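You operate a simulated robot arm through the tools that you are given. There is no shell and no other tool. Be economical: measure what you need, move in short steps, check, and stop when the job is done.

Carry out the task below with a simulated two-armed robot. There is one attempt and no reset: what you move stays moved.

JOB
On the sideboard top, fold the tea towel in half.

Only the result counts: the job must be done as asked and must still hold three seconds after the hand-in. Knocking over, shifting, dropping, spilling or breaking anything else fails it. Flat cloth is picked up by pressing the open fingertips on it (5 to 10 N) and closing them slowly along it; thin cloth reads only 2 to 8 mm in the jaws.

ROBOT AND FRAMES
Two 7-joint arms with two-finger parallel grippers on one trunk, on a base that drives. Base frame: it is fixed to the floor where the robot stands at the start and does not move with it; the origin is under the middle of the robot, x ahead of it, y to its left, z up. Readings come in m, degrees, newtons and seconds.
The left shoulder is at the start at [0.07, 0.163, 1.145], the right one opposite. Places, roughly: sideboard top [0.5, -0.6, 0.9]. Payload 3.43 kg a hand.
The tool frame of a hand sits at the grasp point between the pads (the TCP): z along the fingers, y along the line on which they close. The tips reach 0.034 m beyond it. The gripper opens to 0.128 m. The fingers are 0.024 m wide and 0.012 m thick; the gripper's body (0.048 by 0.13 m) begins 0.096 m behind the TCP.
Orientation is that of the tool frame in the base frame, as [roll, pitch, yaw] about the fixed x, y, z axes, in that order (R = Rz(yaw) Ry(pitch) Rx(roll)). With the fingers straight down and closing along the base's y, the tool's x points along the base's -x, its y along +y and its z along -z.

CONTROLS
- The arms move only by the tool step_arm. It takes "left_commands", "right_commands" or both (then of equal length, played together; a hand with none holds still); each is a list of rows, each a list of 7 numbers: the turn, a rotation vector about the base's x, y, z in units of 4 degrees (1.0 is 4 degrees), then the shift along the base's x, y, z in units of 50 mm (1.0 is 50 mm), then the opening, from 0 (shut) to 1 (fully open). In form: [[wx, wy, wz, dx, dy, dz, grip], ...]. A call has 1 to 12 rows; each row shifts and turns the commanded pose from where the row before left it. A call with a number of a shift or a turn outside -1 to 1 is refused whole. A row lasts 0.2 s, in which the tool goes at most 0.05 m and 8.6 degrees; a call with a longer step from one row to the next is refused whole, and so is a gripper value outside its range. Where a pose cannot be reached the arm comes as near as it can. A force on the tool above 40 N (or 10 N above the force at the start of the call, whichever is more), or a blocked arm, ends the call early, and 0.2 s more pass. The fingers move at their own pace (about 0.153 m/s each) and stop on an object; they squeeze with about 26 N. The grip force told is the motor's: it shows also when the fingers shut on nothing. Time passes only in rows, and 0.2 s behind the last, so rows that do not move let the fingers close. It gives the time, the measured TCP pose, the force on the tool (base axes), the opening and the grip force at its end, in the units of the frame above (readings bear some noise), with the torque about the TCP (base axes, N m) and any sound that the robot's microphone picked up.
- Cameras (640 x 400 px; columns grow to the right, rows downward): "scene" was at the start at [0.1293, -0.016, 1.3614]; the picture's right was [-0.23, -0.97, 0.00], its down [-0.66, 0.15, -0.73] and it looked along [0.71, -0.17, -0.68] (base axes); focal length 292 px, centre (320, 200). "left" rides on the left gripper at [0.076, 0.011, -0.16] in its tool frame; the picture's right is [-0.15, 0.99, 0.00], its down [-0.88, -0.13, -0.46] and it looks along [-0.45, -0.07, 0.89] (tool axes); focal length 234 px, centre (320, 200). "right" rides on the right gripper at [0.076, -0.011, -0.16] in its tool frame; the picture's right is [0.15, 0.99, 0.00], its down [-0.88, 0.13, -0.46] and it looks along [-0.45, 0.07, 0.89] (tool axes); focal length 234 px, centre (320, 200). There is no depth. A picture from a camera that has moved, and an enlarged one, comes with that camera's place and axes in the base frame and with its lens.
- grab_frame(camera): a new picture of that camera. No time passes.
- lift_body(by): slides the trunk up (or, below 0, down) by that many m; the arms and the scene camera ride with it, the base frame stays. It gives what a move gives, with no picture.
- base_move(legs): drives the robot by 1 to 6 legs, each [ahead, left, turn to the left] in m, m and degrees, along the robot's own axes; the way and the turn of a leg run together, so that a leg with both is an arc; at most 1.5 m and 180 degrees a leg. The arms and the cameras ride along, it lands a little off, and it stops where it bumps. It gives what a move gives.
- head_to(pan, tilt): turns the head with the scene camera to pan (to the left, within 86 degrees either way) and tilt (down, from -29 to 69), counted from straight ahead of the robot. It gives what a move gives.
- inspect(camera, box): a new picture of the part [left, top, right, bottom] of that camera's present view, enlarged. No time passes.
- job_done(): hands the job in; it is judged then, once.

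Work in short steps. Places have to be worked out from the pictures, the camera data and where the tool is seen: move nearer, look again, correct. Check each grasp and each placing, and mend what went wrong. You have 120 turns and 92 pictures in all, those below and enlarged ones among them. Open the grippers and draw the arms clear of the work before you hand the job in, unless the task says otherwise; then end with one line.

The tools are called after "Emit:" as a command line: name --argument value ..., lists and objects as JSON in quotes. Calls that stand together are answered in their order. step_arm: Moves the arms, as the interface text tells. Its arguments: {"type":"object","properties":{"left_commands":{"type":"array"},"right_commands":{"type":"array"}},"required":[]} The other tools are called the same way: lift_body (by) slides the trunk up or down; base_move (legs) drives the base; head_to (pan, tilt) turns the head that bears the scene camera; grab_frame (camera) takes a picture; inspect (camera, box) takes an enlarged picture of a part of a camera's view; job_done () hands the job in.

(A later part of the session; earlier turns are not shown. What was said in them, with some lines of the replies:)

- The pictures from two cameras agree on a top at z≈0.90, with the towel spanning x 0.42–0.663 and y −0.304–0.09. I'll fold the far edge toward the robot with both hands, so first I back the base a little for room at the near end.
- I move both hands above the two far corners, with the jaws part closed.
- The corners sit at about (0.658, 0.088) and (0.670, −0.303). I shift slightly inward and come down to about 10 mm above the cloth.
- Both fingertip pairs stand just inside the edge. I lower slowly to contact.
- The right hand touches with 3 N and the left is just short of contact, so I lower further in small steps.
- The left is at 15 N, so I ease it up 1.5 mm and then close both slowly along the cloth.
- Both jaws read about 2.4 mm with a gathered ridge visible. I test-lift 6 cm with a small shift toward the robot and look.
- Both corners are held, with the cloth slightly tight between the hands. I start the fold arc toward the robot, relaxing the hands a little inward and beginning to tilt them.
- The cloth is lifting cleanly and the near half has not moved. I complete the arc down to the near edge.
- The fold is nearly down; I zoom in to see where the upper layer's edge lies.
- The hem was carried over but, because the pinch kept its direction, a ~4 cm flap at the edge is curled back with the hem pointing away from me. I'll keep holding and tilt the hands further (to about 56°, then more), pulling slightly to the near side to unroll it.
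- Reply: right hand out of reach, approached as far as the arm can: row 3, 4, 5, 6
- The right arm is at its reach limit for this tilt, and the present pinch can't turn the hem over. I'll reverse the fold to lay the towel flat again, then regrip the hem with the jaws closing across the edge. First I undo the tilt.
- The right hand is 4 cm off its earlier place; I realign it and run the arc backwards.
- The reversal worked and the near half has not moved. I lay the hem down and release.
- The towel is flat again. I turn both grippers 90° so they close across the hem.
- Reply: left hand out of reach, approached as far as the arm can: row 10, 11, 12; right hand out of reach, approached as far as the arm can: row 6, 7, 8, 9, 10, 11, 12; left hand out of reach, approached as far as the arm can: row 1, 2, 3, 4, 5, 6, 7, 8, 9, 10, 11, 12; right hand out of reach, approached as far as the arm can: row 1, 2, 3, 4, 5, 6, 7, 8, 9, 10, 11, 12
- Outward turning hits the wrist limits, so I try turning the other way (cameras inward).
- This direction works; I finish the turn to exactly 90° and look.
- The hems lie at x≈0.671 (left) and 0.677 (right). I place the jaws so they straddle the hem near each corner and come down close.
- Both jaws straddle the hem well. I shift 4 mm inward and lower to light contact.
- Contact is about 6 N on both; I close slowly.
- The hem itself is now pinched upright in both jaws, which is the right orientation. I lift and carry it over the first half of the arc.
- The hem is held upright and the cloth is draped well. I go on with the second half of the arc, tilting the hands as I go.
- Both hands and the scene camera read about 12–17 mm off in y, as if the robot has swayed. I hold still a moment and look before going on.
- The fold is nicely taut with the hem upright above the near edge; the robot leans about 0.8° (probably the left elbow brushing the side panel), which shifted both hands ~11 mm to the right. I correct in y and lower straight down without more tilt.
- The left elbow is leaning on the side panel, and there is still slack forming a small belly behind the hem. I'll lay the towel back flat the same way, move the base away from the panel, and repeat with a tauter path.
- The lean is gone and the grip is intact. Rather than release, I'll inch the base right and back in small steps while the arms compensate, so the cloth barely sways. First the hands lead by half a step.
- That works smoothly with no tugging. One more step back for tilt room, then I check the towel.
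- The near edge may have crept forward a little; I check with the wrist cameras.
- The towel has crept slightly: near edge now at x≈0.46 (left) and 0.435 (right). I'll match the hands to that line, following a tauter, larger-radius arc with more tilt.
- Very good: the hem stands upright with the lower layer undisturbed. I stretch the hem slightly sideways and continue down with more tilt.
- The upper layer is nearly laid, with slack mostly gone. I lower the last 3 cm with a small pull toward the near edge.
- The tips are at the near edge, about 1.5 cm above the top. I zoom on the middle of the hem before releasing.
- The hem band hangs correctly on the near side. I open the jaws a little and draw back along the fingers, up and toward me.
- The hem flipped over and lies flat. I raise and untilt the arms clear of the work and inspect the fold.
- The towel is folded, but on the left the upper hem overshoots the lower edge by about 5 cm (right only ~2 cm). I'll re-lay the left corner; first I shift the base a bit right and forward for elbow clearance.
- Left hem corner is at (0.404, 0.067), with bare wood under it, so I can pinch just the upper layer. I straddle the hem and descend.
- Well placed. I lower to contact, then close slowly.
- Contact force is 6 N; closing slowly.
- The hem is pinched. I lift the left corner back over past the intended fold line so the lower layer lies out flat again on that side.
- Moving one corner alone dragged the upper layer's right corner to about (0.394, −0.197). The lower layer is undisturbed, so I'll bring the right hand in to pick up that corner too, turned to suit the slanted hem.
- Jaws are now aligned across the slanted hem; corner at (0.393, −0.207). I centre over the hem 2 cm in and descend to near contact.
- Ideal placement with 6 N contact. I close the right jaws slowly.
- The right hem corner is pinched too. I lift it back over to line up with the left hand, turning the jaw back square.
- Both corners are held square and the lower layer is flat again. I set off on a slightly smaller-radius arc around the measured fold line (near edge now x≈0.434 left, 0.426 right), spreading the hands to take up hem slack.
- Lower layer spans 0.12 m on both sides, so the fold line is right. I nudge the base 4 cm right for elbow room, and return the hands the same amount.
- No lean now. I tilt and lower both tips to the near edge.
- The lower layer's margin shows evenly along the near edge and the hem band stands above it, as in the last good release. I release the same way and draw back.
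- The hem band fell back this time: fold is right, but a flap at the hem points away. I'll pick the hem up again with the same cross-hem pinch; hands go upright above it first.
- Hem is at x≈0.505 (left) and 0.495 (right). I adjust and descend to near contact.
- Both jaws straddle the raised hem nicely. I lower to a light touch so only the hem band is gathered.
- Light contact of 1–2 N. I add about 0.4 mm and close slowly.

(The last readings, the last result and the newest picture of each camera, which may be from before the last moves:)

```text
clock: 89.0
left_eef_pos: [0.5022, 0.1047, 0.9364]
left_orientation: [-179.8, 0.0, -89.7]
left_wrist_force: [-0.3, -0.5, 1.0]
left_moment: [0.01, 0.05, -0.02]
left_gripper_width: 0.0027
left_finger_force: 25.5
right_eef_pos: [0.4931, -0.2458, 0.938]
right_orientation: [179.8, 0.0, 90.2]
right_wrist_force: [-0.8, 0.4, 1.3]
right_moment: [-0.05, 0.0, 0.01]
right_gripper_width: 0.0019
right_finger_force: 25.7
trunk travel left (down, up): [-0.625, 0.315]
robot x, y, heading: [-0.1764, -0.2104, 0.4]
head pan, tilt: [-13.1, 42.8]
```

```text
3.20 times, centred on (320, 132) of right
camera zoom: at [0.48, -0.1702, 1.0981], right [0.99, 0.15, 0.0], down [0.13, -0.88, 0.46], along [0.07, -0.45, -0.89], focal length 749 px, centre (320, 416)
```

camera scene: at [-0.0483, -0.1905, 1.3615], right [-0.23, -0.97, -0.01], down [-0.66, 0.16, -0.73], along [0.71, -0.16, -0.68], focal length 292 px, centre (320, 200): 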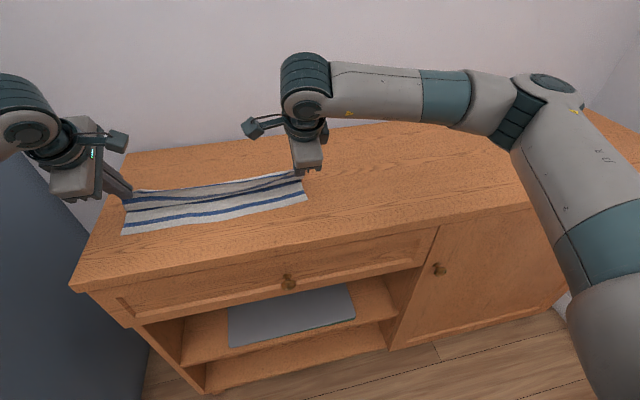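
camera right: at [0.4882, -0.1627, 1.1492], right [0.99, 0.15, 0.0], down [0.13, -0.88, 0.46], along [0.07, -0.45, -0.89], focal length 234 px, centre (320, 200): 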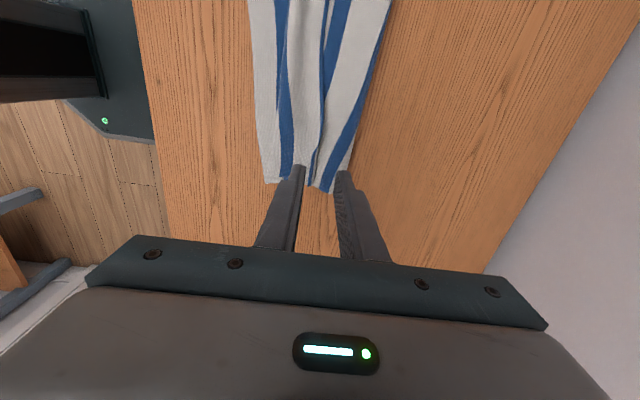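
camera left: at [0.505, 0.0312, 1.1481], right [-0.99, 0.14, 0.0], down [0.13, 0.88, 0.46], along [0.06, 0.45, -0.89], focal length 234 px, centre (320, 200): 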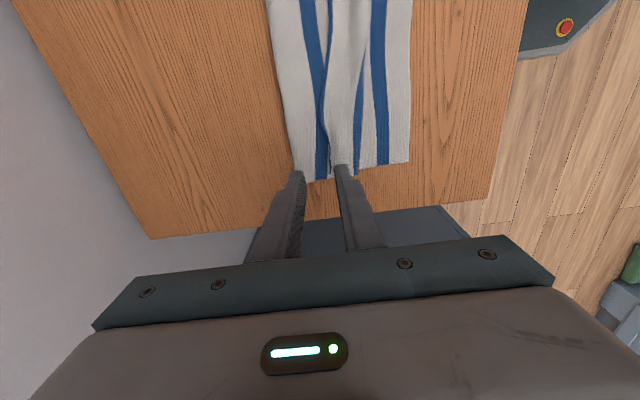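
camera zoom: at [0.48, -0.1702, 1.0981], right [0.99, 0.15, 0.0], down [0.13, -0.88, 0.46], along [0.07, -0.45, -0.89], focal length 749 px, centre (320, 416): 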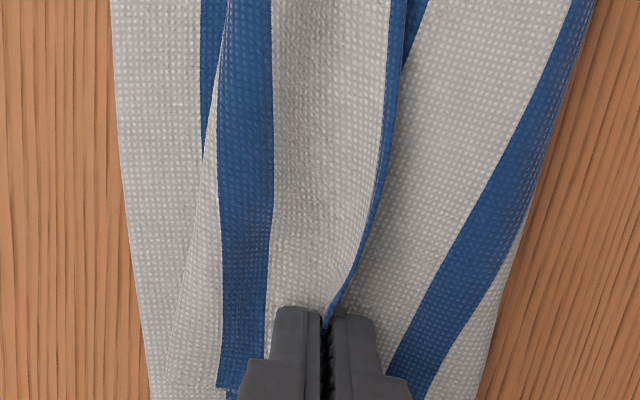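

Only the hem is pinched on both sides. I carry it back just far enough to flatten the lower layer (especially on the right, where the fold had crept in), with a view to a lower return path.

Emit:
step_arm --left_commands '[[0, 0, 0, 0, 0, 0.4, 0], [0, 0, 0, 0.2, 0, 0.4, 0], [0, 0, 0, 0.4, 0, 0.4, 0], [0, 0, 0, 0.5, 0, 0.25, 0], [0, 0, 0, 0.5, 0, 0.1, 0], [0, 0, 0, 0.36, 0, 0, 0], [0, 0, 0, 0, 0, 0, 0]]' --right_commands '[[0, 0, 0, 0, 0, 0.4, 0], [0, 0, 0, 0.3, 0, 0.4, 0], [0, 0, 0, 0.6, 0, 0.4, 0], [0, 0, 0, 0.7, 0, 0.25, 0], [0, 0, 0, 0.7, -0.1, 0.1, 0], [0, 0, 0, 0.64, -0.1, 0, 0], [0, 0, 0, 0, 0, 0, 0]]'

Emit:
inspect --camera "scene" --box '[60, 100, 380, 300]'

```text
clock: 90.6
left_eef_pos: [0.6015, 0.1027, 1.0156]
left_orientation: [-179.8, 0.0, -89.8]
left_wrist_force: [0.3, -4.3, 0.7]
left_moment: [-0.13, -0.01, 0.0]
left_gripper_width: 0.0029
left_finger_force: 26.0
right_eef_pos: [0.6311, -0.2612, 1.0131]
right_orientation: [179.8, -0.1, 90.4]
right_wrist_force: [-0.3, 4.4, 0.2]
right_moment: [0.21, 0.03, -0.04]
right_gripper_width: 0.0018
right_finger_force: 26.3
right hand out of reach, approached as far as the arm can: row 6
trunk travel left (down, up): [-0.625, 0.315]
robot x, y, heading: [-0.1757, -0.2039, 0.1]
head pan, tilt: [-13.1, 42.8]
```

```text
2.00 times, centred on (220, 200) of scene
camera zoom: at [-0.0477, -0.2242, 1.3614], right [-0.22, -0.97, 0.0], down [-0.66, 0.15, -0.73], along [0.71, -0.16, -0.68], focal length 584 px, centre (520, 200)
```

zoom: 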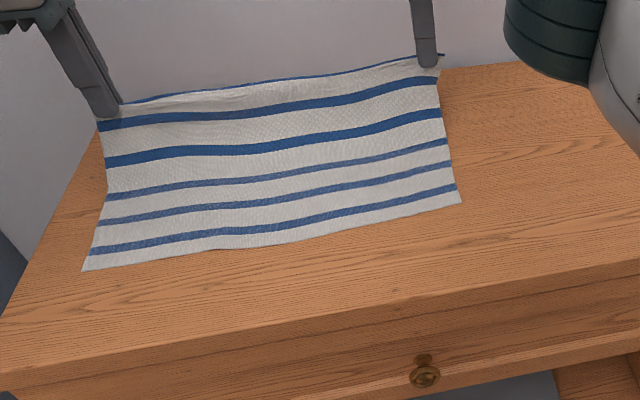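

Everything is square and taut. Now a low return path, rolling the hem over the lower layer while tilting.

Emit:
step_arm --left_commands '[[0, -1, 0, -0.37, -0.06, -0.162, 0], [0, -1, 0, -0.37, 0, -0.164, 0], [0, -1, 0, -0.37, 0, -0.128, 0], [0, -1, 0, -0.37, 0, -0.072, 0], [0, -1, 0, -0.37, 0, -0.056, 0], [0, -1, 0, -0.37, 0, -0.036, 0], [0, -1, 0, -0.37, 0, -0.042, 0], [0, -1, 0, -0.364, 0, -0.044, 0], [0, -1, 0, -0.364, 0, -0.106, 0], [0, 0, 0, 0, 0, 0, 0]]' --right_commands '[[0, -1, 0, -0.404, 0.06, -0.162, 0], [0, -1, 0, -0.404, 0, -0.164, 0], [0, -1, 0, -0.404, 0, -0.128, 0], [0, -1, 0, -0.404, 0, -0.072, 0], [0, -1, 0, -0.404, 0, -0.056, 0], [0, -1, 0, -0.404, 0, -0.036, 0], [0, -1, 0, -0.404, 0, -0.042, 0], [0, -1, 0, -0.404, 0, -0.044, 0], [0, -1, 0, -0.404, 0, -0.106, 0], [0, 0, 0, 0, 0, 0, 0]]'

Emit:
inspect --camera "scene" --box '[60, 100, 380, 300]'

```text
clock: 92.8
left_eef_pos: [0.4355, 0.102, 0.973]
left_orientation: [-143.8, -0.1, -89.7]
left_wrist_force: [0.1, -0.4, 0.5]
left_moment: [-0.03, 0.03, -0.02]
left_gripper_width: 0.0028
left_finger_force: 25.9
right_eef_pos: [0.4506, -0.2581, 0.9732]
right_orientation: [143.8, 0.1, 90.2]
right_wrist_force: [-0.3, -0.1, 0.7]
right_moment: [0.01, 0.04, -0.06]
right_gripper_width: 0.0018
right_finger_force: 26.3
trunk travel left (down, up): [-0.625, 0.315]
robot x, y, heading: [-0.1794, -0.2094, 0.2]
head pan, tilt: [-13.1, 42.8]
```

```text
2.00 times, centred on (220, 200) of scene
camera zoom: at [-0.0469, -0.2223, 1.3613], right [-0.22, -0.97, 0.0], down [-0.66, 0.15, -0.73], along [0.71, -0.16, -0.68], focal length 584 px, centre (520, 200)
```

zoom: 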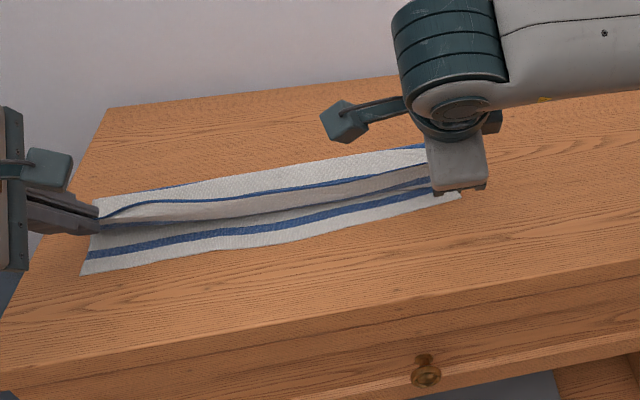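

Good shape. I bring the tips down to the near edge, pulling out the remaining slack with a little extra tilt.

Emit:
step_arm --left_commands '[[0, -1, 0, -0.2, 0, -0.19, 0], [0, -1, 0, -0.132, 0, -0.27, 0], [0, -1, 0, -0.12, 0, -0.25, 0], [0, -1, 0, -0.13, 0, -0.05, 0], [0, 0, 0, 0, 0, 0, 0]]' --right_commands '[[0, -1, 0, -0.218, 0, -0.19, 0], [0, -1, 0, -0.142, 0, -0.27, 0], [0, -1, 0, -0.12, 0, -0.25, 0], [0, -1, 0, -0.13, 0, -0.05, 0], [0, 0, 0, 0, 0, 0, 0]]'

Emit:
inspect --camera "scene" --box '[80, 130, 340, 270]'

```text
clock: 94.0
left_eef_pos: [0.4065, 0.1029, 0.936]
left_orientation: [-127.8, -0.2, -89.8]
left_wrist_force: [0.7, 0.0, 0.0]
left_moment: [0.0, 0.05, -0.02]
left_gripper_width: 0.0028
left_finger_force: 26.1
right_eef_pos: [0.4198, -0.2573, 0.9351]
right_orientation: [127.8, 0.1, 90.2]
right_wrist_force: [-1.1, 0.5, 0.3]
right_moment: [-0.01, 0.0, 0.0]
right_gripper_width: 0.002
right_finger_force: 26.3
trunk travel left (down, up): [-0.625, 0.315]
robot x, y, heading: [-0.1763, -0.2049, 0.1]
head pan, tilt: [-13.1, 42.8]
```

```text
2.46 times, centred on (210, 200) of scene
camera zoom: at [-0.0473, -0.2223, 1.3614], right [-0.22, -0.97, 0.0], down [-0.66, 0.15, -0.73], along [0.71, -0.16, -0.68], focal length 719 px, centre (591, 200)
```

zoom: 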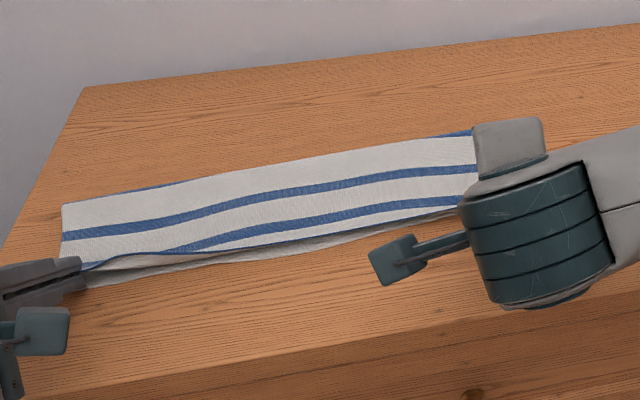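

Excellent: the upper layer lies straight, its hem right above the near edge and facing me. I release gently and withdraw.

Emit:
step_arm --left_commands '[[0, 0, 0, 0, 0, 0.05, 0.05], [0, 0, 0, 0, 0, 0.05, 0.1], [0, 0, 0, 0, 0, 0, 0.14], [0, 0, 0, -0.15, 0, 0.12, 0.14], [0, 0, 0, -0.35, 0, 0.3, 0.14], [0, 0, 0, -0.35, 0, 0.5, 0.14], [0, 0, 0, -0.2, 0, 0.8, 0.14], [0, 0.8, 0, 0, 0, 0.8, 0.14], [0, 0.8, 0, 0, 0, 0.8, 0.2]]' --right_commands '[[0, 0, 0, 0, 0, 0.05, 0.05], [0, 0, 0, 0, 0, 0.05, 0.1], [0, 0, 0, 0, 0, 0, 0.14], [0, 0, 0, -0.15, 0, 0.12, 0.14], [0, 0, 0, -0.35, 0, 0.3, 0.14], [0, 0, 0, -0.35, 0, 0.5, 0.14], [0, 0, 0, -0.2, -0.3, 0.8, 0.14], [0, 0.8, 0, 0, -0.5, 0.8, 0.14], [0, 0.8, 0, 0, -0.5, 0.8, 0.2]]'

Emit:
inspect --camera "scene" --box '[80, 130, 340, 270]'

```text
clock: 96.0
left_eef_pos: [0.3791, 0.1086, 1.1104]
left_orientation: [-134.3, -0.1, -89.8]
left_wrist_force: [-1.2, 0.5, -0.2]
left_moment: [0.04, -0.04, 0.01]
left_gripper_width: 0.0253
left_finger_force: 0.1
left hand out of reach, approached as far as the arm can: row 6, 7
right_eef_pos: [0.3646, -0.3243, 1.1066]
right_orientation: [134.3, 0.1, 90.2]
right_wrist_force: [-0.3, 0.3, 0.5]
right_moment: [0.01, -0.01, 0.01]
right_gripper_width: 0.0256
right_finger_force: 0.2
trunk travel left (down, up): [-0.625, 0.315]
robot x, y, heading: [-0.1744, -0.2074, 0.1]
head pan, tilt: [-13.1, 42.8]
```

```text
2.46 times, centred on (210, 200) of scene
camera zoom: at [-0.0485, -0.2238, 1.3613], right [-0.22, -0.97, 0.0], down [-0.66, 0.15, -0.73], along [0.72, -0.16, -0.68], focal length 719 px, centre (591, 200)
```

zoom: 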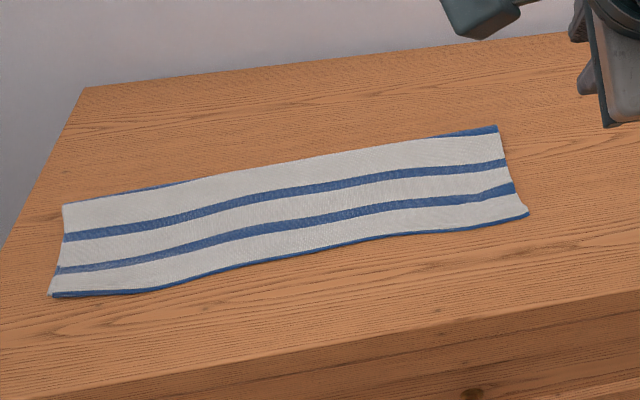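

The fold is now even: hem over the near edge, corners aligned, fold on the middle stripe. I draw the arms up and clear and open the grippers.

Emit:
step_arm --left_commands '[[0, 0.8, 0, 0, 0, 0.5, 0.4], [0, 0.8, 0, 0, 0, 0.5, 0.6], [0, 0.8, 0, 0, 0, 0.3, 0.8], [0, 0, 0, 0, 0, 0, 1], [0, 0, 0, 0, 0, 0, 1]]' --right_commands '[[0, 0.8, 0, 0, -0.5, 0.5, 0.4], [0, 0.8, 0, 0, -0.5, 0.5, 0.6], [0, 0.8, 0, 0, -0.5, 0.3, 0.8], [0, 0, 0, 0, 0, 0, 1], [0, 0, 0, 0, 0, 0, 1]]'

Emit:
grab_frame --camera "scene"

```text
clock: 97.2
left_eef_pos: [0.3809, 0.1078, 1.1723]
left_orientation: [-143.9, -0.1, -89.8]
left_wrist_force: [-0.5, 1.0, -0.2]
left_moment: [-0.02, 0.01, 0.0]
left_gripper_width: 0.128
left_finger_force: 0.1
right_eef_pos: [0.3673, -0.397, 1.1697]
right_orientation: [143.8, 0.0, 90.2]
right_wrist_force: [-0.7, -0.4, 0.4]
right_moment: [-0.01, 0.01, 0.03]
right_gripper_width: 0.1281
right_finger_force: 0.0
trunk travel left (down, up): [-0.625, 0.315]
robot x, y, heading: [-0.1774, -0.2051, 0.2]
head pan, tilt: [-13.1, 42.8]
```

```text
4 pictures are left
camera scene: at [-0.0477, -0.2223, 1.3614], right [-0.22, -0.97, 0.0], down [-0.66, 0.15, -0.73], along [0.71, -0.16, -0.68], focal length 292 px, centre (320, 200)
```

scene: 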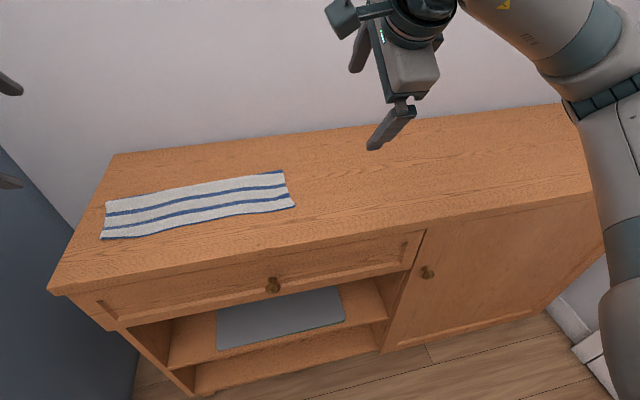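

The towel lies neatly folded and flat, the arms are clear, and the grippers are open; I hand in.

Emit:
job_done

```text
The job is handed in.
```

The tea towel is folded in half on the sideboard top, with the far hem lying over the near edge, the arms clear and both grippers open. It took several tries: the towel ended a few centimetres from where it started, and the left arm pressed lightly against the dark panel on the left during two earlier tries.
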